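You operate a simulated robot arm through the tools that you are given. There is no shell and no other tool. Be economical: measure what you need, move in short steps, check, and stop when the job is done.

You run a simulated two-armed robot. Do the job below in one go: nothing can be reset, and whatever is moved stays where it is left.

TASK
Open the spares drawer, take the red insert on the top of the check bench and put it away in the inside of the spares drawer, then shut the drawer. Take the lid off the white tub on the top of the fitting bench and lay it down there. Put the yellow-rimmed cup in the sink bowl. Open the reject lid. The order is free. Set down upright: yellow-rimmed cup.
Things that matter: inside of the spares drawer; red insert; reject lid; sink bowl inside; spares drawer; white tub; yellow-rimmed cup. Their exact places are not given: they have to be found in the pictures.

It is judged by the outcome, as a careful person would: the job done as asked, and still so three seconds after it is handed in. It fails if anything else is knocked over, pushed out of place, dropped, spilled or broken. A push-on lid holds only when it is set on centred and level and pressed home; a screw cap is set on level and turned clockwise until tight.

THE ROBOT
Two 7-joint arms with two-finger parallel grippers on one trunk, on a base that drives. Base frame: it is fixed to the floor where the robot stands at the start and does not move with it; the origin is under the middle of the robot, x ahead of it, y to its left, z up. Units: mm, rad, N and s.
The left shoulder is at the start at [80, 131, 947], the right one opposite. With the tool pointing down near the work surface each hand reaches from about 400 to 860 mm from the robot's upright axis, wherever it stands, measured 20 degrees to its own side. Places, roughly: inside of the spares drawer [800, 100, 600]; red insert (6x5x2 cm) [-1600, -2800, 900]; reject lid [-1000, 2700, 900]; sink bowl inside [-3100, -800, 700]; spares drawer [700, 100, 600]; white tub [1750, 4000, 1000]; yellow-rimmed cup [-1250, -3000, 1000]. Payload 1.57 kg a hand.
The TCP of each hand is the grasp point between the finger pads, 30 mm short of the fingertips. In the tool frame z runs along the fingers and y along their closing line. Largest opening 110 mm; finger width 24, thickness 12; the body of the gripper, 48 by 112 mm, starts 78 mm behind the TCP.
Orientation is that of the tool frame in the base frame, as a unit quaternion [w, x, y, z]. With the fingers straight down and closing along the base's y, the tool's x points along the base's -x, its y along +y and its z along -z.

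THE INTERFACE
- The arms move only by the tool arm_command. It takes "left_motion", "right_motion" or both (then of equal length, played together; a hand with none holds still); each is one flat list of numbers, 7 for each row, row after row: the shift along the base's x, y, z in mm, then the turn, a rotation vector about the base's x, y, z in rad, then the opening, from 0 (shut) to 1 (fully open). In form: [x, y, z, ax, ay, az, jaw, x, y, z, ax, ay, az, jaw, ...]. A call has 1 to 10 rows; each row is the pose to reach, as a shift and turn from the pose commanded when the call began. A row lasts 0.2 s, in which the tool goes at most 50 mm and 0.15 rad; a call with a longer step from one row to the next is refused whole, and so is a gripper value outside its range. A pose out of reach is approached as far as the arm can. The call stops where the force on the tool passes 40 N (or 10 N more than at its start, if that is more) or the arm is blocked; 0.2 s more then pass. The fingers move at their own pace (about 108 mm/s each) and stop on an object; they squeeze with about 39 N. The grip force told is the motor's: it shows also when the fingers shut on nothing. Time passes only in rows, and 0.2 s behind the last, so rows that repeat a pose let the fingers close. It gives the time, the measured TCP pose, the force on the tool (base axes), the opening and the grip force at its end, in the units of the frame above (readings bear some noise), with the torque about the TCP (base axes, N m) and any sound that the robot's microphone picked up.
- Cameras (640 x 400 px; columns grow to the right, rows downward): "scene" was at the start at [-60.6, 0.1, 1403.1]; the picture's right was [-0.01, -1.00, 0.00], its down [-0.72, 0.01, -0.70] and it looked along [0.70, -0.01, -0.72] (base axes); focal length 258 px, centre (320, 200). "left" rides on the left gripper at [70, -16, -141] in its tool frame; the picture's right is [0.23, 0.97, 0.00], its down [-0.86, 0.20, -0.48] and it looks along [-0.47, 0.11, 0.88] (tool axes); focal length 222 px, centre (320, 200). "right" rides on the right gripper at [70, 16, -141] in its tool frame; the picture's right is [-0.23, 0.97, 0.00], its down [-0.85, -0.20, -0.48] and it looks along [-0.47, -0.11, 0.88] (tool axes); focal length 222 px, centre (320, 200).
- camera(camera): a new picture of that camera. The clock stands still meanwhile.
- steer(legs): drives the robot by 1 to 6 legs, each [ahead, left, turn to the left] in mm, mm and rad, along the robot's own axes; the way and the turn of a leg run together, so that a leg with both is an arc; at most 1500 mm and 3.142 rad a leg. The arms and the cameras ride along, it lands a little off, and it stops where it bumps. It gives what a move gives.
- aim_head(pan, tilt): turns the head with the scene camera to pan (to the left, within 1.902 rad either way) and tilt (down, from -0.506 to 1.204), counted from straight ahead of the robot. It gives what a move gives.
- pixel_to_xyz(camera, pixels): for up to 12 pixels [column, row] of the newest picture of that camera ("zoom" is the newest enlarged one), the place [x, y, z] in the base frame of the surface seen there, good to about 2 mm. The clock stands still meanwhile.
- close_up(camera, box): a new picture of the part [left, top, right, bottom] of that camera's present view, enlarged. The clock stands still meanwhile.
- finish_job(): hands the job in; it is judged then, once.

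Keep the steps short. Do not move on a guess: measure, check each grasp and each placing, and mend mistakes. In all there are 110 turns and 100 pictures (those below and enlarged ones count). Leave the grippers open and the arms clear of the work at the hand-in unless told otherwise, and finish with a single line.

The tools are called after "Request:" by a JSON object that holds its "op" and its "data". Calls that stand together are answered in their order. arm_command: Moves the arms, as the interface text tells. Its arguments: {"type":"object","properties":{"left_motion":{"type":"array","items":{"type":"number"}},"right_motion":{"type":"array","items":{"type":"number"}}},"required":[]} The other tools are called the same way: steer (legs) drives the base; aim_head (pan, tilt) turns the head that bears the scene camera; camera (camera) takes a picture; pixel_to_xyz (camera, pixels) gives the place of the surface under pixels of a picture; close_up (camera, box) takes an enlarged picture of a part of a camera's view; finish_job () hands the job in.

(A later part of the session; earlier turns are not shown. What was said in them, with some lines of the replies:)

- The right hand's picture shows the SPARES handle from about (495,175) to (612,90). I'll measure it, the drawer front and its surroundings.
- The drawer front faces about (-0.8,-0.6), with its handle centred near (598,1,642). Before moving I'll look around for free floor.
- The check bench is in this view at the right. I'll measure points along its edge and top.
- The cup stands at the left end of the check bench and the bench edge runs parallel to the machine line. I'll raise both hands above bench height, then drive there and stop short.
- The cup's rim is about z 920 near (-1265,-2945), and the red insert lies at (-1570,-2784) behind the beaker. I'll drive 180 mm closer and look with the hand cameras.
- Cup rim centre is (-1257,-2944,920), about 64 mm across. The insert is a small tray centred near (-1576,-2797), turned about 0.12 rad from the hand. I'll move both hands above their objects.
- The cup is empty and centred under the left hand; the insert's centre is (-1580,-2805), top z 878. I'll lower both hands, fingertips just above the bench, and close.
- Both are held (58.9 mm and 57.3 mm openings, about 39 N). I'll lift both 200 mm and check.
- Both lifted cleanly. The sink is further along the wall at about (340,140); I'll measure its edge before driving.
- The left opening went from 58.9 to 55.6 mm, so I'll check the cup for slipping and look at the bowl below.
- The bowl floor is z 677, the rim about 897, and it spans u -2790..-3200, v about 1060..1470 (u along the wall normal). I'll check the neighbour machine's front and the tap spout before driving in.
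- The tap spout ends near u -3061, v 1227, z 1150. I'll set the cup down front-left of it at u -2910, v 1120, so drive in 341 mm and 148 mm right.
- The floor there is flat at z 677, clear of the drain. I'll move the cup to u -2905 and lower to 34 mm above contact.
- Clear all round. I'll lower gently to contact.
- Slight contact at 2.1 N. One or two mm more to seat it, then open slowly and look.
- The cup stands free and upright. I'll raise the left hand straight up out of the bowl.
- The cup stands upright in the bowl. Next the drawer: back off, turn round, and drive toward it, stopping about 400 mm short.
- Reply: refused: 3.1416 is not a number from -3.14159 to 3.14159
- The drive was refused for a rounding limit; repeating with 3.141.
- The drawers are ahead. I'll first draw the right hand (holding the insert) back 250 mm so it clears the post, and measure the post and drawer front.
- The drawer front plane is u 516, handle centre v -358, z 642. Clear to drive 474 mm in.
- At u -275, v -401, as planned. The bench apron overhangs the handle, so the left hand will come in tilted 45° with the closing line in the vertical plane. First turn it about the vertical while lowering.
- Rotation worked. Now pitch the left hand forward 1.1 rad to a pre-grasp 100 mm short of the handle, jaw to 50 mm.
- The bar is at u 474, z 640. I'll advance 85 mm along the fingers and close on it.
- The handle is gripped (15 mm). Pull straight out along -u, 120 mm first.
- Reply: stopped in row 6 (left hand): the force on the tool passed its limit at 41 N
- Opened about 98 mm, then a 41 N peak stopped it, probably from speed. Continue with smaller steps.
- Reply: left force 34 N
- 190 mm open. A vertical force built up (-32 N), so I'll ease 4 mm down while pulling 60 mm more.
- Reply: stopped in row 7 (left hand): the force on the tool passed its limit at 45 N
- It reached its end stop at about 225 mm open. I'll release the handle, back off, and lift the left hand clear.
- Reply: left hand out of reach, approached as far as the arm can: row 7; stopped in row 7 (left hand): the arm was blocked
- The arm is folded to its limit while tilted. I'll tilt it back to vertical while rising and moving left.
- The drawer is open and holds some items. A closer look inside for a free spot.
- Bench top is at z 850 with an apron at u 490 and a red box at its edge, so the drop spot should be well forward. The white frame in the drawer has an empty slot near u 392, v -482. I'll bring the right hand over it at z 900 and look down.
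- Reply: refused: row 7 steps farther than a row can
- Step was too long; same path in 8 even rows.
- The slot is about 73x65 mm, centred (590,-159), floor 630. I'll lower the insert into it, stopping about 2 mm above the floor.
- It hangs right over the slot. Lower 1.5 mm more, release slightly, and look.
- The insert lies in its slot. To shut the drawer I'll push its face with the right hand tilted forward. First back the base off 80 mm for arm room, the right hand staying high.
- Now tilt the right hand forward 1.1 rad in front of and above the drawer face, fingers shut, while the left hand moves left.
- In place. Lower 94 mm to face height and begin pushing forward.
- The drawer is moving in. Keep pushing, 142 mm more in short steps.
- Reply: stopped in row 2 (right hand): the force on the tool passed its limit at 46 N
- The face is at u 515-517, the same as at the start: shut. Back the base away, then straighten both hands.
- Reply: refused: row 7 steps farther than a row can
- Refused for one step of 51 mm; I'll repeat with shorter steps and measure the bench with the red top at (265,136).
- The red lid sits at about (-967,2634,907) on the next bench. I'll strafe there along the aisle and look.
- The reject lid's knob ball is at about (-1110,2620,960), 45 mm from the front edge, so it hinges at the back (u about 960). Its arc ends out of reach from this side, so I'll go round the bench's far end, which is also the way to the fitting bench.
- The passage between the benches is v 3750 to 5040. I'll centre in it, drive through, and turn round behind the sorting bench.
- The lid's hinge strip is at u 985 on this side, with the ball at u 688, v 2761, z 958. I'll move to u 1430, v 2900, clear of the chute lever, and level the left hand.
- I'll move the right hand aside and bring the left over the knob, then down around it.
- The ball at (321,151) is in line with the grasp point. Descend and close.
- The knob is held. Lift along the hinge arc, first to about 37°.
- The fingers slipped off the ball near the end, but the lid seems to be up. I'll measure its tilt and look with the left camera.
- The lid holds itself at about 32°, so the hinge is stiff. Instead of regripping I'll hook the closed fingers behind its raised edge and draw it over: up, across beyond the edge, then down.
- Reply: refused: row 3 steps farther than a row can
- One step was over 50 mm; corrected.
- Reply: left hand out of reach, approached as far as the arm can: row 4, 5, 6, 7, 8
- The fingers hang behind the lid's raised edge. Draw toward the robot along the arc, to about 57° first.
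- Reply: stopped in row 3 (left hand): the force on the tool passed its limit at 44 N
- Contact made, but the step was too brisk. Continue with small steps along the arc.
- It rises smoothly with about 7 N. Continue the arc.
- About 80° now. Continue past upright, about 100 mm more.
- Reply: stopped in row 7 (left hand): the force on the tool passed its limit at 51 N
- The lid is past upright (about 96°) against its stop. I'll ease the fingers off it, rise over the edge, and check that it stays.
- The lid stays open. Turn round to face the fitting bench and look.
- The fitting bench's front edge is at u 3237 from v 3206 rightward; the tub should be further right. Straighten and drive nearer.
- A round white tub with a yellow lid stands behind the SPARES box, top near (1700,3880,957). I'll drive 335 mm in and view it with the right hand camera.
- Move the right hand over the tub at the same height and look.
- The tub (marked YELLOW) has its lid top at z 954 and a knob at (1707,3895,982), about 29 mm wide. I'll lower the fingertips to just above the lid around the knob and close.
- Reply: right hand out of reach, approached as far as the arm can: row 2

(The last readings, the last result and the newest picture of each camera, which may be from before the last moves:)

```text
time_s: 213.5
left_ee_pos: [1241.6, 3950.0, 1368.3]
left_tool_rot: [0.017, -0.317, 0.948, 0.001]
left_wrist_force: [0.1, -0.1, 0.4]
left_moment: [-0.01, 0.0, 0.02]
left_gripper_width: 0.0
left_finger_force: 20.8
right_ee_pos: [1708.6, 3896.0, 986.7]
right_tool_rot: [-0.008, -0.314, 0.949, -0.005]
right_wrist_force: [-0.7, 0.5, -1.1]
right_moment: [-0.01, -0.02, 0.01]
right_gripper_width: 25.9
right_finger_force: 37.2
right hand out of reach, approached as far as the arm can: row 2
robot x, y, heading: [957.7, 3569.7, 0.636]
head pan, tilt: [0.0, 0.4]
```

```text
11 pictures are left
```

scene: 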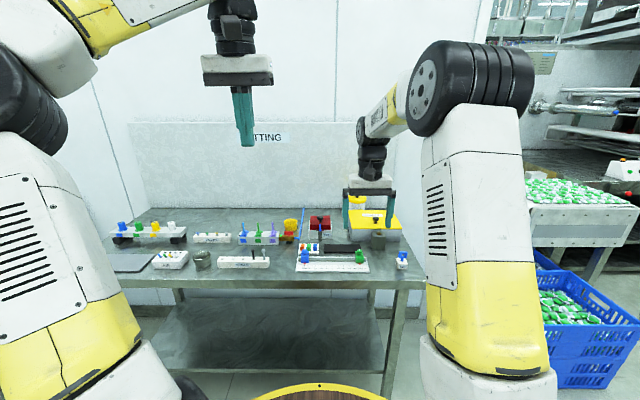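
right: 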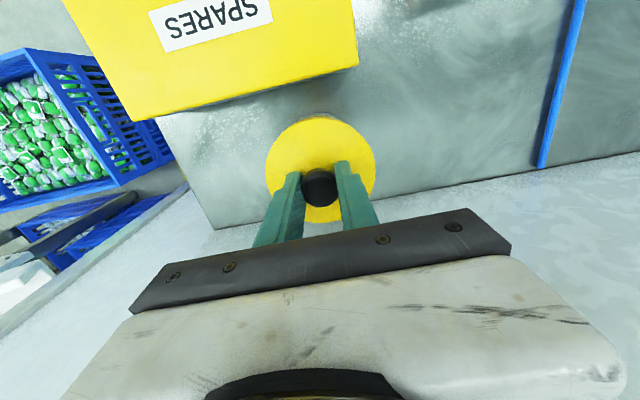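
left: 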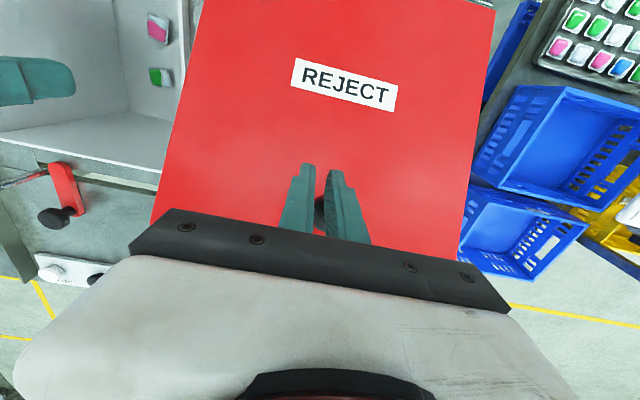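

Knob gripped (25.9 mm). Lift gently 10 mm and read the force.

Request:
{"op": "arm_command", "data": {"right_motion": [0, 0, 2, 0, 0, 0, 0.1, 0, 0, 4, 0, 0, 0, 0.1, 0, 0, 6, 0, 0, 0, 0.1, 0, 0, 8, 0, 0, 0, 0.1, 0, 0, 10, 0, 0, 0, 0.1]}}

Request:
{"op": "close_up", "data": {"camera": "scene", "box": [300, 180, 440, 280]}}

```text
time_s: 214.7
left_ee_pos: [1242.3, 3950.7, 1368.0]
left_tool_rot: [0.017, -0.316, 0.949, 0.0]
left_wrist_force: [-0.3, -0.1, -0.3]
left_moment: [-0.01, 0.01, -0.02]
left_gripper_width: 0.2
left_finger_force: 21.7
right_ee_pos: [1707.3, 3894.9, 997.3]
right_tool_rot: [-0.009, -0.314, 0.949, -0.006]
right_wrist_force: [-0.3, 0.0, -0.3]
right_moment: [-0.03, 0.02, 0.02]
right_gripper_width: 25.8
right_finger_force: 37.5
robot x, y, heading: [956.1, 3568.0, 0.635]
head pan, tilt: [0.0, 0.4]
```

```text
4.00 times, centred on (370, 230) of scene
```

zoom: 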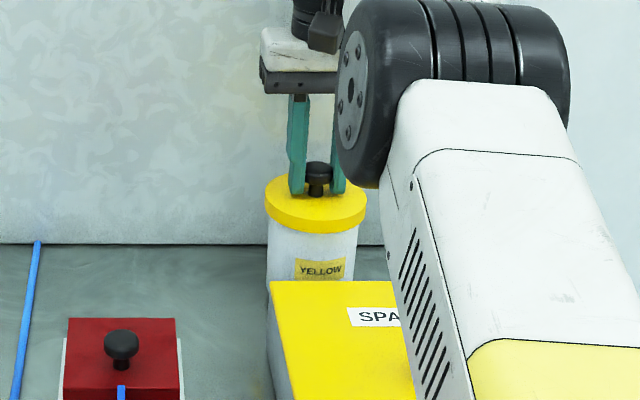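

No notable load, so likely just the lid. Lift another 50 mm and check for a gap.

Request:
{"op": "arm_command", "data": {"right_motion": [0, 0, 12, 0, 0, 0, 0.1, 0, 0, 25, 0, 0, 0, 0.1, 0, 0, 40, 0, 0, 0, 0.1, 0, 0, 55, 0, 0, 0, 0.1]}}

Request:
{"op": "close_up", "data": {"camera": "scene", "box": [300, 180, 440, 280]}}

```text
time_s: 215.7
left_ee_pos: [1241.0, 3949.3, 1367.6]
left_tool_rot: [0.017, -0.316, 0.948, 0.001]
left_wrist_force: [0.6, 0.6, 0.1]
left_moment: [-0.03, 0.04, 0.01]
left_gripper_width: 0.2
left_finger_force: 21.2
right_ee_pos: [1704.0, 3887.4, 1050.0]
right_tool_rot: [-0.01, -0.315, 0.949, -0.006]
right_wrist_force: [-0.2, 0.9, -1.6]
right_moment: [-0.01, 0.04, 0.02]
right_gripper_width: 25.7
right_finger_force: 36.8
right hand out of reach, approached as far as the arm can: row 3, 4
robot x, y, heading: [959.0, 3566.9, 0.637]
head pan, tilt: [0.0, 0.4]
```

```text
4.00 times, centred on (370, 230) of scene
```

zoom: 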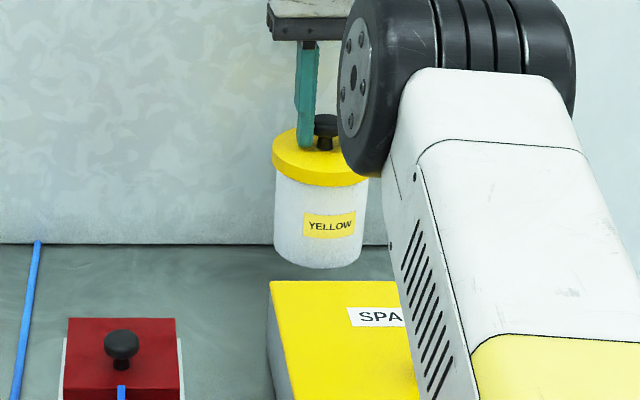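

The tub came up with its lid, so it is a press fit and light. I'll carry it to a free spot in the air before the robot, and tilt the left hand forward to take the tub's body there.

Request:
{"op": "arm_command", "data": {"right_motion": [-12.4, 3.2, 25, 0, 0, 0, 0.1, -29.4, 9.2, 55, 0, 0, 0, 0.1, -55, 15, 80, 0, 0, 0, 0.1, -84.8, 21.4, 100, 0, 0, 0, 0.1, -114, 27, 115, 0, 0, 0, 0.1, -143.8, 33.4, 125, 0, 0, 0, 0.1, -173.2, 42.6, 132, 0, 0, 0, 0.1, -201.8, 52.4, 137, 0, 0, 0, 0.1, -227.6, 66.8, 140, 0, 0, 0, 0.1, -247.8, 80.4, 140, 0, 0, 0, 0.1], "left_motion": [-0.2, 3.6, -17, 0.084, -0.112, 0, 1, -0.4, 7.2, -34, 0.168, -0.224, 0, 1, -0.6, 10.8, -51, 0.252, -0.336, 0, 1, -0.8, 14.4, -68, 0.336, -0.448, 0, 1, -1, 18, -85, 0.42, -0.56, 0, 1, -1.2, 21.6, -102, 0.504, -0.672, 0, 1, -1.4, 25.2, -119, 0.588, -0.784, 0, 1, -1.6, 28.8, -136, 0.672, -0.896, 0, 1, -1.8, 32.4, -153, 0.756, -1.008, 0, 1, -2, 36, -170, 0.84, -1.12, 0, 1]}}

Request:
{"op": "camera", "data": {"camera": "scene"}}

```text
time_s: 217.9
left_ee_pos: [1283.0, 4024.5, 1257.5]
left_tool_rot: [0.625, -0.234, 0.717, 0.203]
left_wrist_force: [-0.3, -0.7, -0.9]
left_moment: [-0.02, -0.01, 0.02]
left_gripper_width: 110.0
left_finger_force: 0.1
left hand out of reach, approached as far as the arm can: row 9, 10
right_ee_pos: [1453.9, 3969.0, 1191.5]
right_tool_rot: [-0.009, -0.314, 0.949, -0.006]
right_wrist_force: [0.3, -0.5, 0.3]
right_moment: [0.02, 0.02, 0.02]
right_gripper_width: 26.9
right_finger_force: 37.6
robot x, y, heading: [960.7, 3568.1, 0.634]
head pan, tilt: [0.0, 0.4]
```

```text
8 pictures are left
```

scene: 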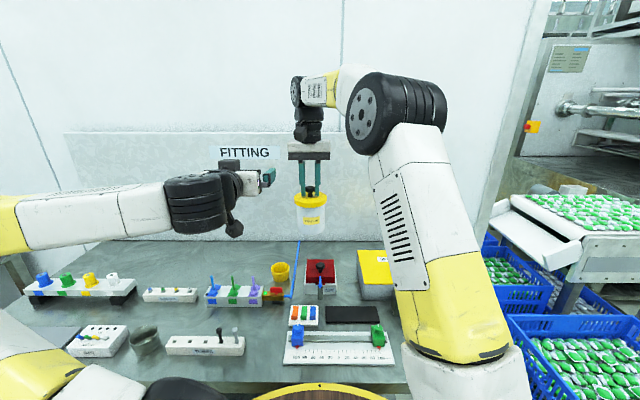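

Left fingers are now nearly level but at their near limit. I'll yaw the left hand 0.9 rad toward the tub while moving out a little, so it can come in diagonally, then read its pose; also measure the tub.

Request:
{"op": "arm_command", "data": {"left_motion": [8, 6, -8, 0, 0, -0.13, 1, 16, 12, -16, 0, 0, -0.26, 1, 24, 18, -24, 0, 0, -0.39, 1, 32, 24, -32, 0, 0, -0.52, 1, 40, 30, -40, 0, 0, -0.65, 1, 44, 33, -40, 0, 0, -0.78, 1, 48, 36, -40, 0, 0, -0.9, 1]}}

Request:
{"op": "pixel_to_xyz", "data": {"camera": "scene", "pixels": [[312, 222], [312, 232], [310, 201], [299, 215], [324, 215], [312, 210], [320, 268], [293, 270]]}}

```text
time_s: 219.5
left_ee_pos: [1330.6, 4059.5, 1217.3]
left_tool_rot: [0.651, 0.101, 0.747, -0.089]
left_wrist_force: [-0.9, -0.8, -0.7]
left_moment: [-0.01, 0.01, 0.01]
left_gripper_width: 110.0
left_finger_force: 0.0
right_ee_pos: [1454.3, 3967.9, 1193.0]
right_tool_rot: [-0.009, -0.314, 0.949, -0.006]
right_wrist_force: [0.4, -0.9, 0.1]
right_moment: [-0.01, -0.01, -0.03]
right_gripper_width: 27.0
right_finger_force: 37.5
robot x, y, heading: [958.0, 3564.8, 0.633]
head pan, tilt: [0.0, 0.4]
```

```text
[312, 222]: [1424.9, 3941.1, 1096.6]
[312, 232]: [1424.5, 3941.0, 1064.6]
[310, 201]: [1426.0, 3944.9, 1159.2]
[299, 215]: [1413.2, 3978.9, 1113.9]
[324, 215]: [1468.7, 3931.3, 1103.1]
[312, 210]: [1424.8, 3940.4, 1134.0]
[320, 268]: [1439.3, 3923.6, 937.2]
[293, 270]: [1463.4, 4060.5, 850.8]
```

The tub's centre is (1454,3968), radius 40, body z 1055-1126. Bring the left hand down to z 1090 and in diagonally around the tub.

Request:
{"op": "arm_command", "data": {"left_motion": [-6, -4, -43, 0, 0, 0, 1, -12, -9, -86, 0, 0, 0, 1, -16.8, -12.6, -127, 0, 0, 0, 1, 2.4, -38.2, -127, 0, 0, 0, 1, 22.2, -64.6, -127, 0, 0, 0, 1, 55.6, -73.8, -127, 0, 0, 0, 1, 89, -83, -127, 0, 0, 0, 1, 122.4, -92.3, -127, 0, 0, 0, 1]}}

Request:
{"op": "close_up", "data": {"camera": "scene", "box": [220, 130, 400, 260]}}

```text
time_s: 221.3
left_ee_pos: [1452.2, 3966.8, 1091.2]
left_tool_rot: [0.651, 0.099, 0.747, -0.087]
left_wrist_force: [-0.4, 0.4, -0.2]
left_moment: [-0.01, 0.0, 0.03]
left_gripper_width: 110.0
left_finger_force: 0.1
right_ee_pos: [1452.9, 3968.3, 1193.2]
right_tool_rot: [-0.009, -0.314, 0.949, -0.006]
right_wrist_force: [-1.0, 0.4, -0.2]
right_moment: [0.01, 0.0, -0.01]
right_gripper_width: 26.6
right_finger_force: 37.2
robot x, y, heading: [955.8, 3567.6, 0.635]
head pan, tilt: [0.0, 0.4]
```

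```text
3.08 times, centred on (310, 195) of scene
```

zoom: 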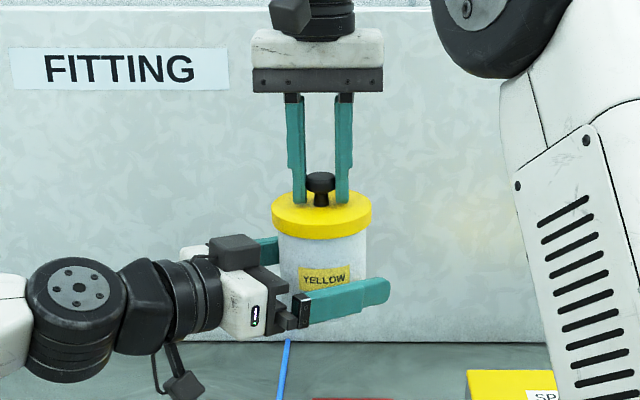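

Well placed around the tub. Close the left hand on it.

Request:
{"op": "arm_command", "data": {"left_motion": [0, 0, 0, 0, 0, 0, 0.8, 0, 0, 0, 0, 0, 0, 0.6, 0, 0, 0, 0, 0, 0, 0.5, 0, 0, 0, 0, 0, 0, 0.5]}}

```text
time_s: 222.3
left_ee_pos: [1451.8, 3968.5, 1091.4]
left_tool_rot: [0.651, 0.099, 0.747, -0.087]
left_wrist_force: [5.3, 8.3, -1.2]
left_moment: [-0.46, 0.28, 0.03]
left_gripper_width: 81.8
left_finger_force: 39.3
right_ee_pos: [1453.9, 3967.3, 1191.4]
right_tool_rot: [-0.009, -0.314, 0.949, -0.006]
right_wrist_force: [-6.0, -8.5, 0.8]
right_moment: [-0.37, 0.28, 0.02]
right_gripper_width: 26.5
right_finger_force: 37.4
robot x, y, heading: [958.6, 3567.5, 0.637]
head pan, tilt: [0.0, 0.4]
heard: snap
```

Held (81.8 mm); a snap was heard, possibly the lid loosening. Lift the right hand gently.

Request:
{"op": "arm_command", "data": {"right_motion": [0, 0, 2, 0, 0, 0, 0.1, 0, 0, 5, 0, 0, 0, 0.1, 0, 0, 9, 0, 0, 0, 0.1, 0, 0, 15, 0, 0, 0, 0.1, 0, 0, 25, 0, 0, 0, 0.1, 0, 0, 38, 0, 0, 0, 0.1]}}

Request:
{"op": "close_up", "data": {"camera": "scene", "box": [220, 130, 400, 260]}}

```text
time_s: 223.7
left_ee_pos: [1452.8, 3967.0, 1092.9]
left_tool_rot: [0.65, 0.1, 0.748, -0.088]
left_wrist_force: [-0.4, 0.1, 0.5]
left_moment: [-0.01, 0.01, -0.02]
left_gripper_width: 81.9
left_finger_force: 39.4
right_ee_pos: [1455.2, 3968.9, 1228.2]
right_tool_rot: [-0.009, -0.314, 0.949, -0.005]
right_wrist_force: [-0.7, -0.2, -1.1]
right_moment: [0.04, 0.01, 0.02]
right_gripper_width: 27.0
right_finger_force: 37.4
robot x, y, heading: [958.8, 3567.3, 0.633]
head pan, tilt: [0.0, 0.4]
```

```text
3.08 times, centred on (310, 195) of scene
```

zoom: 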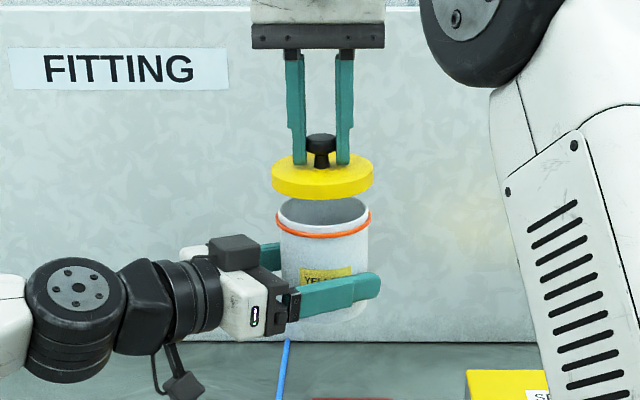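

The lid is off. The left hand's camera would hit the bench if it set the tub down, so: the right hand lays the lid on free bench behind the red pump box, then takes the tub from above. The left hand swings aside meanwhile.

Request:
{"op": "arm_command", "data": {"right_motion": [28, 3, -10, 0, 0, 0, 0.1, 56, 6, -35, 0, 0, 0, 0.1, 84, 9, -65, 0, 0, 0, 0.1, 112, 12, -95, 0, 0, 0, 0.1, 140, 15, -127, 0, 0, 0, 0.1, 169, 18, -160, 0, 0, 0, 0.1, 169, 18, -205, 0, 0, 0, 0.1, 169, 18, -250, 0, 0, 0, 0.1, 169, 18, -285, 0, 0, 0, 0.1], "left_motion": [-18, 24, 10, 0, 0, 0, 0.5, -36, 48, 20, 0, 0, 0, 0.5, -54, 72, 30, 0, 0, 0, 0.5, -72, 96, 40, 0, 0, 0, 0.5, -72, 96, 40, 0, 0, 0, 0.5, -72, 96, 40, 0, 0, 0, 0.5, -72, 96, 40, 0, 0, 0, 0.5, -72, 96, 40, 0, 0, 0, 0.5, -72, 96, 40, 0, 0, 0, 0.5]}}

Request:
{"op": "camera", "data": {"camera": "right"}}

```text
time_s: 225.7
left_ee_pos: [1381.6, 4065.1, 1131.6]
left_tool_rot: [0.651, 0.099, 0.748, -0.088]
left_wrist_force: [0.3, 0.1, 0.6]
left_moment: [0.04, 0.01, 0.02]
left_gripper_width: 81.6
left_finger_force: 38.9
right_ee_pos: [1637.1, 3999.7, 945.8]
right_tool_rot: [-0.009, -0.314, 0.949, -0.006]
right_wrist_force: [0.2, -0.3, 0.0]
right_moment: [0.04, -0.01, -0.01]
right_gripper_width: 26.4
right_finger_force: 37.6
right hand out of reach, approached as far as the arm can: row 6, 7, 8, 9
robot x, y, heading: [952.8, 3570.4, 0.636]
head pan, tilt: [0.0, 0.4]
```

```text
5 pictures are left
```

right: 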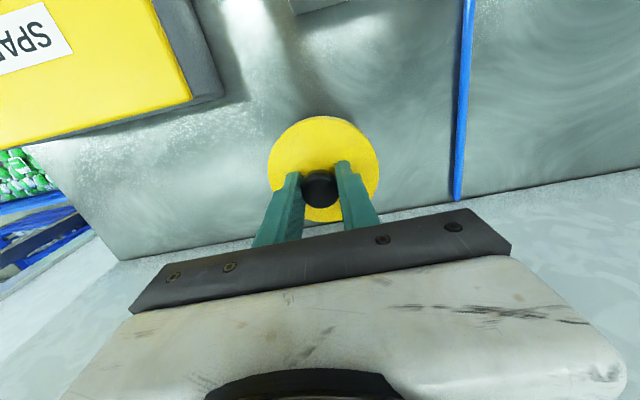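

Free bench under the lid. Lower slowly to contact.

Request:
{"op": "arm_command", "data": {"right_motion": [0, 0, -15, 0, 0, 0, 0.1, 0, 0, -26, 0, 0, 0, 0.1, 0, 0, -32, 0, 0, 0, 0.1, 0, 0, -35, 0, 0, 0, 0.1, 0, 0, -37, 0, 0, 0, 0.1, 0, 0, -39, 0, 0, 0, 0.1]}}

```text
time_s: 227.1
left_ee_pos: [1381.9, 4064.4, 1131.3]
left_tool_rot: [0.651, 0.099, 0.748, -0.087]
left_wrist_force: [0.1, -0.1, -0.2]
left_moment: [0.0, -0.02, 0.01]
left_gripper_width: 81.6
left_finger_force: 39.5
right_ee_pos: [1640.2, 4001.5, 906.6]
right_tool_rot: [-0.009, -0.314, 0.949, -0.006]
right_wrist_force: [0.9, -0.2, 0.1]
right_moment: [0.0, -0.01, -0.04]
right_gripper_width: 26.9
right_finger_force: 37.5
robot x, y, heading: [957.3, 3571.3, 0.643]
head pan, tilt: [0.0, 0.4]
```

No contact yet; continue in 2 mm steps.

Request:
{"op": "arm_command", "data": {"right_motion": [0, 0, -2, 0, 0, 0, 0.1, 0, 0, -4, 0, 0, 0, 0.1, 0, 0, -6, 0, 0, 0, 0.1, 0, 0, -8, 0, 0, 0, 0.1]}}

```text
time_s: 228.1
left_ee_pos: [1380.9, 4064.4, 1132.5]
left_tool_rot: [0.651, 0.1, 0.747, -0.088]
left_wrist_force: [0.0, -0.6, 0.0]
left_moment: [0.02, 0.01, 0.0]
left_gripper_width: 81.5
left_finger_force: 38.6
right_ee_pos: [1640.7, 4002.7, 901.3]
right_tool_rot: [-0.009, -0.314, 0.949, -0.005]
right_wrist_force: [-3.0, 0.1, 6.9]
right_moment: [-0.14, -0.14, -0.02]
right_gripper_width: 26.1
right_finger_force: 36.8
right hand out of reach, approached as far as the arm can: row 3, 4
robot x, y, heading: [956.0, 3568.8, 0.638]
head pan, tilt: [0.0, 0.4]
```

Contact at 7 N. Release the knob, rise, and bring the right hand back high, open.

Request:
{"op": "arm_command", "data": {"right_motion": [0, 0, 2, 0, 0, 0, 0.5, 0, 0, 2, 0, 0, 0, 0.5, 0, 0, 45, 0, 0, 0, 0.5, -12, -4, 90, 0, 0, 0, 0.5, -25, -8, 135, 0, 0, 0, 1, -45, -12, 178, 0, 0, 0, 1, -70, -17, 218, 0, 0, 0, 1, -100, -22, 255, 0, 0, 0, 1, -130, -26, 290, 0, 0, 0, 1, -155, -30, 322, 0, 0, 0, 1]}}

Request:
{"op": "camera", "data": {"camera": "scene"}}

```text
time_s: 230.3
left_ee_pos: [1383.0, 4063.8, 1133.3]
left_tool_rot: [0.651, 0.1, 0.748, -0.088]
left_wrist_force: [0.0, 0.3, 0.3]
left_moment: [0.04, 0.03, 0.04]
left_gripper_width: 82.1
left_finger_force: 38.8
right_ee_pos: [1486.6, 3971.3, 1224.5]
right_tool_rot: [-0.009, -0.313, 0.95, -0.005]
right_wrist_force: [0.0, 0.1, 0.1]
right_moment: [0.07, -0.03, 0.02]
right_gripper_width: 109.9
right_finger_force: 0.0
right hand out of reach, approached as far as the arm can: row 6, 7, 8
robot x, y, heading: [957.8, 3569.8, 0.634]
head pan, tilt: [0.0, 0.4]
```

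```text
4 pictures are left
```

scene: 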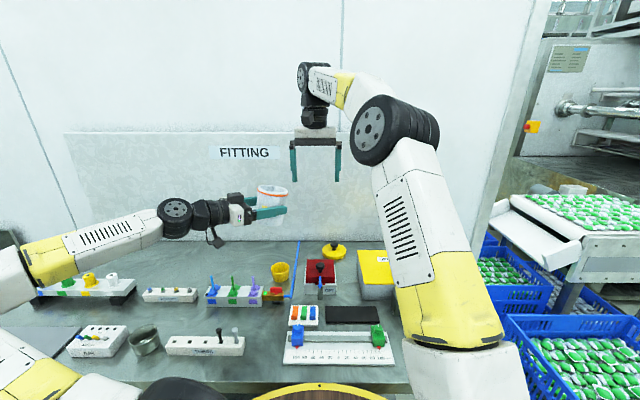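

The lid lies flat on the bench at (334,250). Measure the tub's rim and the lid.

Request:
{"op": "pixel_to_xyz", "data": {"camera": "scene", "pixels": [[271, 195], [270, 190], [258, 189], [287, 190], [272, 200], [272, 224], [334, 245], [324, 252], [345, 252], [272, 184]]}}

```text
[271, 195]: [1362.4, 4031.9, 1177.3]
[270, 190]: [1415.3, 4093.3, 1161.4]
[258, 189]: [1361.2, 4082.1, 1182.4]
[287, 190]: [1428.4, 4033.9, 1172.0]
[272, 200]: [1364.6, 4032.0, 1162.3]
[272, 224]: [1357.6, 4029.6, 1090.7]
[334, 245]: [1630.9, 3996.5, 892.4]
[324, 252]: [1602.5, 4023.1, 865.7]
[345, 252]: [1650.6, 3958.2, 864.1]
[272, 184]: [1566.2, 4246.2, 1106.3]
```

The tub centre is about 5 mm ahead of the left grasp point, rim near z 1189. Bring the tub back before the robot and lower the open right hand over its rim.

Request:
{"op": "arm_command", "data": {"left_motion": [18, -24, -12, 0, 0, 0, 0.5, 36, -48, -24, 0, 0, 0, 0.5, 54, -72, -35, 0, 0, 0, 0.5, 72, -96, -40, 0, 0, 0, 0.5, 72, -96, -40, 0, 0, 0, 0.5, 72, -96, -40, 0, 0, 0, 0.5, 72, -96, -40, 0, 0, 0, 0.5, 72, -96, -40, 0, 0, 0, 0.5], "right_motion": [-10, -2, 8, 0, 0, 0, 1, -20, -4, 8, 0, 0, 0, 1, -28.6, -5.3, 8, 0, 0, 0, 1, -28.6, -5.3, 8, 0, 0, 0, 1, -28.6, -5.3, 0, 0, 0, 0, 1, -28.6, -5.3, -25, 0, 0, 0, 1, -28.6, -5.3, -55, 0, 0, 0, 1, -28.6, -5.3, -72, 0, 0, 0, 1]}}

Request:
{"op": "close_up", "data": {"camera": "scene", "box": [230, 120, 390, 240]}}

```text
time_s: 232.1
left_ee_pos: [1451.3, 3969.6, 1089.9]
left_tool_rot: [0.651, 0.099, 0.748, -0.087]
left_wrist_force: [0.0, -0.1, -0.7]
left_moment: [0.01, -0.01, 0.0]
left_gripper_width: 82.2
left_finger_force: 39.1
right_ee_pos: [1456.0, 3966.9, 1150.5]
right_tool_rot: [-0.01, -0.314, 0.949, -0.006]
right_wrist_force: [0.5, 0.6, 0.6]
right_moment: [0.02, 0.02, 0.0]
right_gripper_width: 109.9
right_finger_force: 0.0
robot x, y, heading: [956.9, 3564.8, 0.632]
head pan, tilt: [0.0, 0.4]
```

```text
3.33 times, centred on (310, 180) of scene
```

zoom: 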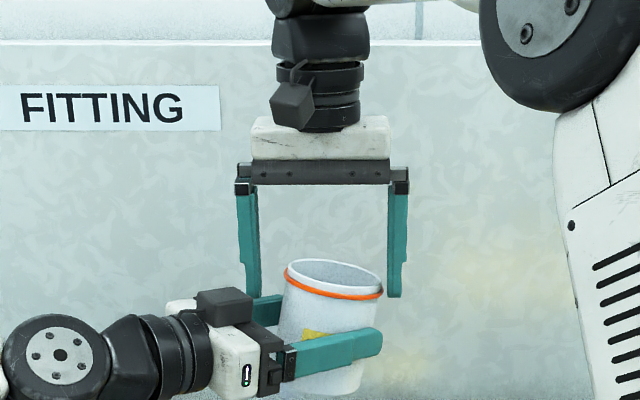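

The tub has tipped in the left grip: its rim slopes down to the right at about (383,290) in the close-up. I'll measure the rim and wall to find the tilt before correcting.

Request:
{"op": "pixel_to_xyz", "data": {"camera": "zoom", "pixels": [[289, 268], [380, 287], [322, 284], [350, 291], [340, 262], [310, 305], [350, 305], [345, 325], [345, 375], [300, 320], [370, 310], [325, 318]]}}

```text
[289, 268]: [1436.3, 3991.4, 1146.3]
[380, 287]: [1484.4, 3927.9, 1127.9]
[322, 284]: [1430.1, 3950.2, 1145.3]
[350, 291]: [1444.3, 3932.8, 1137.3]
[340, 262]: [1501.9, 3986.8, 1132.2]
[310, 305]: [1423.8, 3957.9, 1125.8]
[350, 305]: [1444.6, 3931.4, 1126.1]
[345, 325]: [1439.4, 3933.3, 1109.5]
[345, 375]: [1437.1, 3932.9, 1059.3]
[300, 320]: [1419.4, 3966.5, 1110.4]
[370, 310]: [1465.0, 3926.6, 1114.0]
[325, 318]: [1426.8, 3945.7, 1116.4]
```

The rim plane shows a 0.29 rad tip along the left fingers. Raise the right hand, rotate the left hand back by 0.29 about its closing line, then lower the right over the levelled rim.

Request:
{"op": "arm_command", "data": {"right_motion": [0, 0, 40, 0, 0, 0, 1, -5, -2, 70, 0, 0, 0, 1, -9, -3.6, 70, 0, 0, 0, 1, -9, -3.6, 70, 0, 0, 0, 1, -9, -3.6, 70, 0, 0, 0, 1, -9, -3.6, 40, 0, 0, 0, 1, -9, -3.6, 10, 0, 0, 0, 1, -9, -3.6, -12, 0, 0, 0, 1], "left_motion": [0, 0, 0, 0, 0, 0, 0.5, 0, 0, 0, 0, 0, 0, 0.5, 0, 0, 0, -0.0255, -0.0922, 0, 0.5, 0, 0, 0, -0.051, -0.1845, 0, 0.5, 0, 0, 0, -0.0766, -0.2767, 0, 0.5, 0, 0, 0, -0.0766, -0.2767, 0, 0.5, 0, 0, 0, -0.0766, -0.2767, 0, 0.5, 0, 0, 0, -0.0766, -0.2767, 0, 0.5]}}

Request:
{"op": "close_up", "data": {"camera": "scene", "box": [230, 120, 390, 240]}}

Request:
{"op": "pixel_to_xyz", "data": {"camera": "zoom", "pixels": [[278, 280], [370, 280], [322, 292], [322, 310], [322, 330], [345, 300], [300, 300], [325, 370], [350, 310], [290, 310]]}}

```text
time_s: 233.9
left_ee_pos: [1451.3, 3968.8, 1090.8]
left_tool_rot: [0.751, 0.085, 0.647, -0.101]
left_wrist_force: [0.5, -0.2, -0.9]
left_moment: [-0.01, -0.03, -0.01]
left_gripper_width: 82.2
left_finger_force: 38.4
right_ee_pos: [1446.1, 3967.1, 1138.2]
right_tool_rot: [-0.009, -0.314, 0.949, -0.006]
right_wrist_force: [0.8, -0.3, 0.0]
right_moment: [-0.02, -0.03, 0.01]
right_gripper_width: 109.9
right_finger_force: 0.0
robot x, y, heading: [956.2, 3566.5, 0.633]
head pan, tilt: [0.0, 0.4]
```

```text
3.33 times, centred on (310, 180) of scene
```

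zoom: 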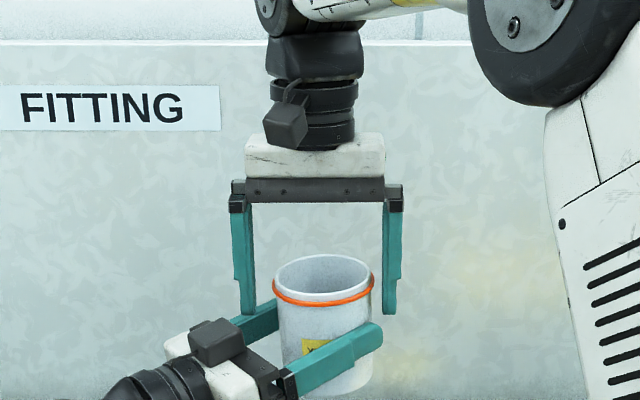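

```text
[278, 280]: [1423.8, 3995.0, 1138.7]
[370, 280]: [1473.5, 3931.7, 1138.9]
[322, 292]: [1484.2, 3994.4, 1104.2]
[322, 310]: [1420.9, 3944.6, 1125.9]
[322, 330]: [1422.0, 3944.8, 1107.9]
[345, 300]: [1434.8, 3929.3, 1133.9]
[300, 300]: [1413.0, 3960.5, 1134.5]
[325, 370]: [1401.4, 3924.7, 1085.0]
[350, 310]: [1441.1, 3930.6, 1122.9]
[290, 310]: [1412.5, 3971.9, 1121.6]
```

The tub is level (rim z 1138.7 and 1138.9) and centred in the right hand. Close the right hand, then open and withdraw the left.

Request:
{"op": "arm_command", "data": {"right_motion": [0, 0, 0, 0, 0, 0, 0.85, 0, 0, 0, 0, 0, 0, 0.75, 0, 0, 0, 0, 0, 0, 0.6, 0, 0, 0, 0, 0, 0, 0.5, 0, 0, 0, 0, 0, 0, 0.5, 0, 0, 0, 0, 0, 0, 0.5, 0, 0, 0, 0, 0, 0, 0.5, 0, 0, 0, 0, 0, 0, 0.5, 0, 0, 0, 0, 0, 0, 0.5, 0, 0, 0, 0, 0, 0, 0.5], "left_motion": [0, 0, 0, 0, 0, 0, 0.5, 0, 0, 0, 0, 0, 0, 0.5, 0, 0, 0, 0, 0, 0, 0.5, 0, 0, 0, 0, 0, 0, 0.5, 0, 0, 0, 0, 0, 0, 0.85, 0, 0, 0, 0, 0, 0, 1, -28, 8, 0, 0, 0, 0, 1, -57, 16, 0, 0, 0, 0, 1, -85, 24, 0, 0, 0, 0, 1, -110, 31, 0, 0, 0, 0, 1]}}

```text
time_s: 236.1
left_ee_pos: [1342.7, 3999.8, 1093.3]
left_tool_rot: [0.751, 0.084, 0.647, -0.101]
left_wrist_force: [0.0, 0.0, 0.0]
left_moment: [-0.01, -0.01, -0.03]
left_gripper_width: 110.2
left_finger_force: 0.2
right_ee_pos: [1445.6, 3966.1, 1136.4]
right_tool_rot: [-0.009, -0.313, 0.95, -0.006]
right_wrist_force: [0.5, -0.3, -0.3]
right_moment: [0.03, 0.03, 0.0]
right_gripper_width: 87.5
right_finger_force: 39.3
robot x, y, heading: [956.3, 3567.0, 0.638]
head pan, tilt: [0.0, 0.4]
```

Tub held by its rim (87.5 mm). Carry it back over the bench to its old place near (1707,3894), left hand moving aside.

Request:
{"op": "arm_command", "data": {"right_motion": [25.2, -8.6, 0, 0, 0, 0, 0.5, 52.6, -16.8, 0, 0, 0, 0, 0.5, 80.8, -24.4, -5, 0, 0, 0, 0.5, 109.6, -32.8, -15, 0, 0, 0, 0.5, 137.8, -40.4, -30, 0, 0, 0, 0.5, 166, -48, -48, 0, 0, 0, 0.5, 192, -56, -68, 0, 0, 0, 0.5, 218, -64, -90, 0, 0, 0, 0.5, 241.6, -68.8, -112, 0, 0, 0, 0.5, 261.2, -71.6, -130, 0, 0, 0, 0.5], "left_motion": [-6, 8, 0, 0, 0, 0, 1, -12, 16, 0, 0, 0, 0, 1, -18, 24, 0, 0, 0, 0, 1, -24, 32, 0, 0, 0, 0, 1, -30, 40, 0, 0, 0, 0, 1, -36, 48, 0, 0, 0, 0, 1, -36, 48, 0, 0, 0, 0, 1, -36, 48, 0, 0, 0, 0, 1, -36, 48, 0, 0, 0, 0, 1, -36, 48, 0, 0, 0, 0, 1]}}

```text
time_s: 238.3
left_ee_pos: [1306.9, 4049.1, 1090.6]
left_tool_rot: [0.751, 0.086, 0.647, -0.102]
left_wrist_force: [-0.6, -0.3, -0.2]
left_moment: [0.01, 0.01, -0.01]
left_gripper_width: 109.9
left_finger_force: 0.1
right_ee_pos: [1707.8, 3894.0, 1007.7]
right_tool_rot: [-0.009, -0.314, 0.949, -0.005]
right_wrist_force: [-1.0, 0.1, 0.5]
right_moment: [0.02, -0.06, -0.02]
right_gripper_width: 87.4
right_finger_force: 38.3
robot x, y, heading: [960.4, 3567.2, 0.637]
head pan, tilt: [0.0, 0.4]
```

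Above its old place. Lower toward the bench, the last part in small steps.

Request:
{"op": "arm_command", "data": {"right_motion": [0, 0, -25, 0, 0, 0, 0.5, 0, 0, -45, 0, 0, 0, 0.5, 0, 0, -54, 0, 0, 0, 0.5, 0, 0, -57, 0, 0, 0, 0.5, 0, 0, -60, 0, 0, 0, 0.5, 0, 0, -62, 0, 0, 0, 0.5]}}

```text
time_s: 239.7
left_ee_pos: [1306.5, 4048.6, 1091.6]
left_tool_rot: [0.751, 0.085, 0.647, -0.101]
left_wrist_force: [0.3, 0.1, -1.1]
left_moment: [-0.01, -0.03, -0.01]
left_gripper_width: 109.9
left_finger_force: 0.0
right_ee_pos: [1709.3, 3893.3, 947.6]
right_tool_rot: [-0.007, -0.314, 0.949, -0.004]
right_wrist_force: [-1.8, -1.1, 19.1]
right_moment: [0.15, 0.67, 0.06]
right_gripper_width: 87.3
right_finger_force: 39.0
robot x, y, heading: [958.5, 3566.4, 0.635]
head pan, tilt: [0.0, 0.4]
```

Bench contact (19 N). Ease up 1 mm, open, and rise clear, then look.

Request:
{"op": "arm_command", "data": {"right_motion": [0, 0, 1, 0, 0, 0, 0.5, 0, 0, 1, 0, 0, 0, 0.85, 0, 0, 1, 0, 0, 0, 1, 0, 0, 1, 0, 0, 0, 1, 0, 0, 25, 0, 0, 0, 1, 0, 0, 55, 0, 0, 0, 1, -20, -12, 90, 0, 0, 0, 1, -45, -28, 125, 0, 0, 0, 1, -80, -48, 150, 0, 0, 0, 1]}}

Request:
{"op": "camera", "data": {"camera": "scene"}}

```text
time_s: 241.7
left_ee_pos: [1308.1, 4048.3, 1091.6]
left_tool_rot: [0.751, 0.085, 0.647, -0.101]
left_wrist_force: [0.5, 0.3, -0.5]
left_moment: [0.01, -0.06, -0.04]
left_gripper_width: 110.1
left_finger_force: 0.0
right_ee_pos: [1627.2, 3843.5, 1094.3]
right_tool_rot: [-0.01, -0.314, 0.949, -0.006]
right_wrist_force: [0.2, 0.9, -0.2]
right_moment: [-0.05, 0.02, -0.02]
right_gripper_width: 110.0
right_finger_force: 0.1
robot x, y, heading: [959.2, 3571.1, 0.637]
head pan, tilt: [0.0, 0.4]
```

```text
1 pictures are left
```

scene: 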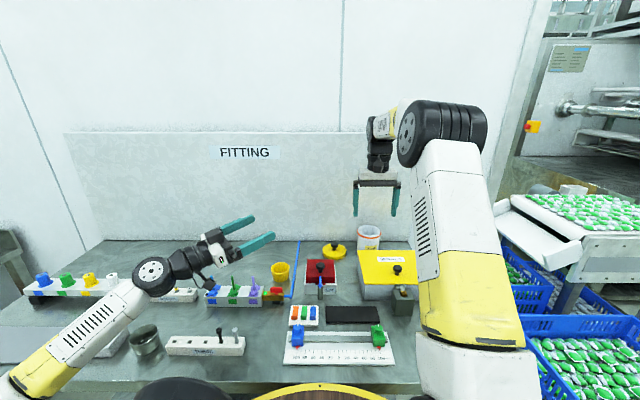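

The tub stands at (369,236), the lid beside it. I'll check that the rim is level.

Request:
{"op": "pixel_to_xyz", "data": {"camera": "scene", "pixels": [[359, 230], [379, 230], [369, 238], [369, 227], [334, 244], [325, 252], [344, 252], [369, 245]]}}

Request:
{"op": "steer", "data": {"legs": [[-350, 0, 0]]}}

Request:
{"op": "close_up", "data": {"camera": "scene", "box": [190, 170, 430, 300]}}

```text
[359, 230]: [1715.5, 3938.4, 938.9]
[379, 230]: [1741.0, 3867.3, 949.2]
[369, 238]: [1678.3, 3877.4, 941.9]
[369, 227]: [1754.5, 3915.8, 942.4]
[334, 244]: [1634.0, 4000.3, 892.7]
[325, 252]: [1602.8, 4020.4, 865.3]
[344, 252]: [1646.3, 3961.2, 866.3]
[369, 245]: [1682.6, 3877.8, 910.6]
```

```text
time_s: 244.0
left_ee_pos: [1022.9, 3839.2, 1090.3]
left_tool_rot: [0.751, 0.084, 0.647, -0.099]
left_wrist_force: [-0.6, 0.7, 0.6]
left_moment: [0.01, 0.0, 0.03]
left_gripper_width: 110.2
left_finger_force: 0.1
right_ee_pos: [1344.3, 3636.6, 1095.8]
right_tool_rot: [-0.009, -0.315, 0.949, -0.006]
right_wrist_force: [0.2, 0.2, 0.4]
right_moment: [-0.02, -0.01, -0.01]
right_gripper_width: 110.1
right_finger_force: 0.1
robot x, y, heading: [672.5, 3360.1, 0.638]
head pan, tilt: [0.0, 0.4]
```

```text
2.67 times, centred on (310, 235) of scene
```

zoom: 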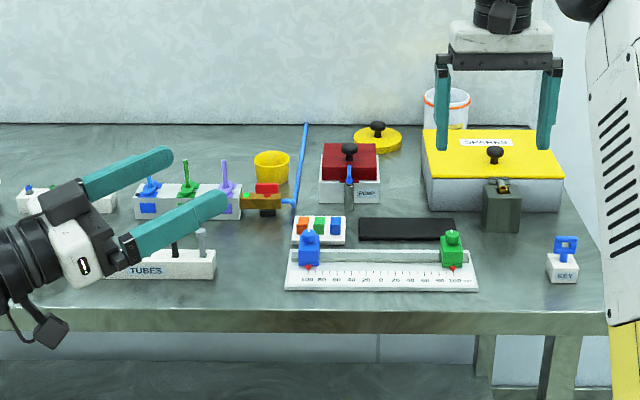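

The tub stands upright without its lid, the lid lies flat beside it, and nothing else on the bench has moved. Both grippers are open and the arms are clear. Everything else was checked as it was done, so I'm handing in.

Request:
{"op": "finish_job", "data": {}}

```text
The job is handed in.
```

The job is done and handed in: the red insert is in the shut spares drawer, the white tub's lid lies on the fitting bench beside the tub, the yellow-rimmed cup stands upright in the sink bowl, and the reject lid is open.
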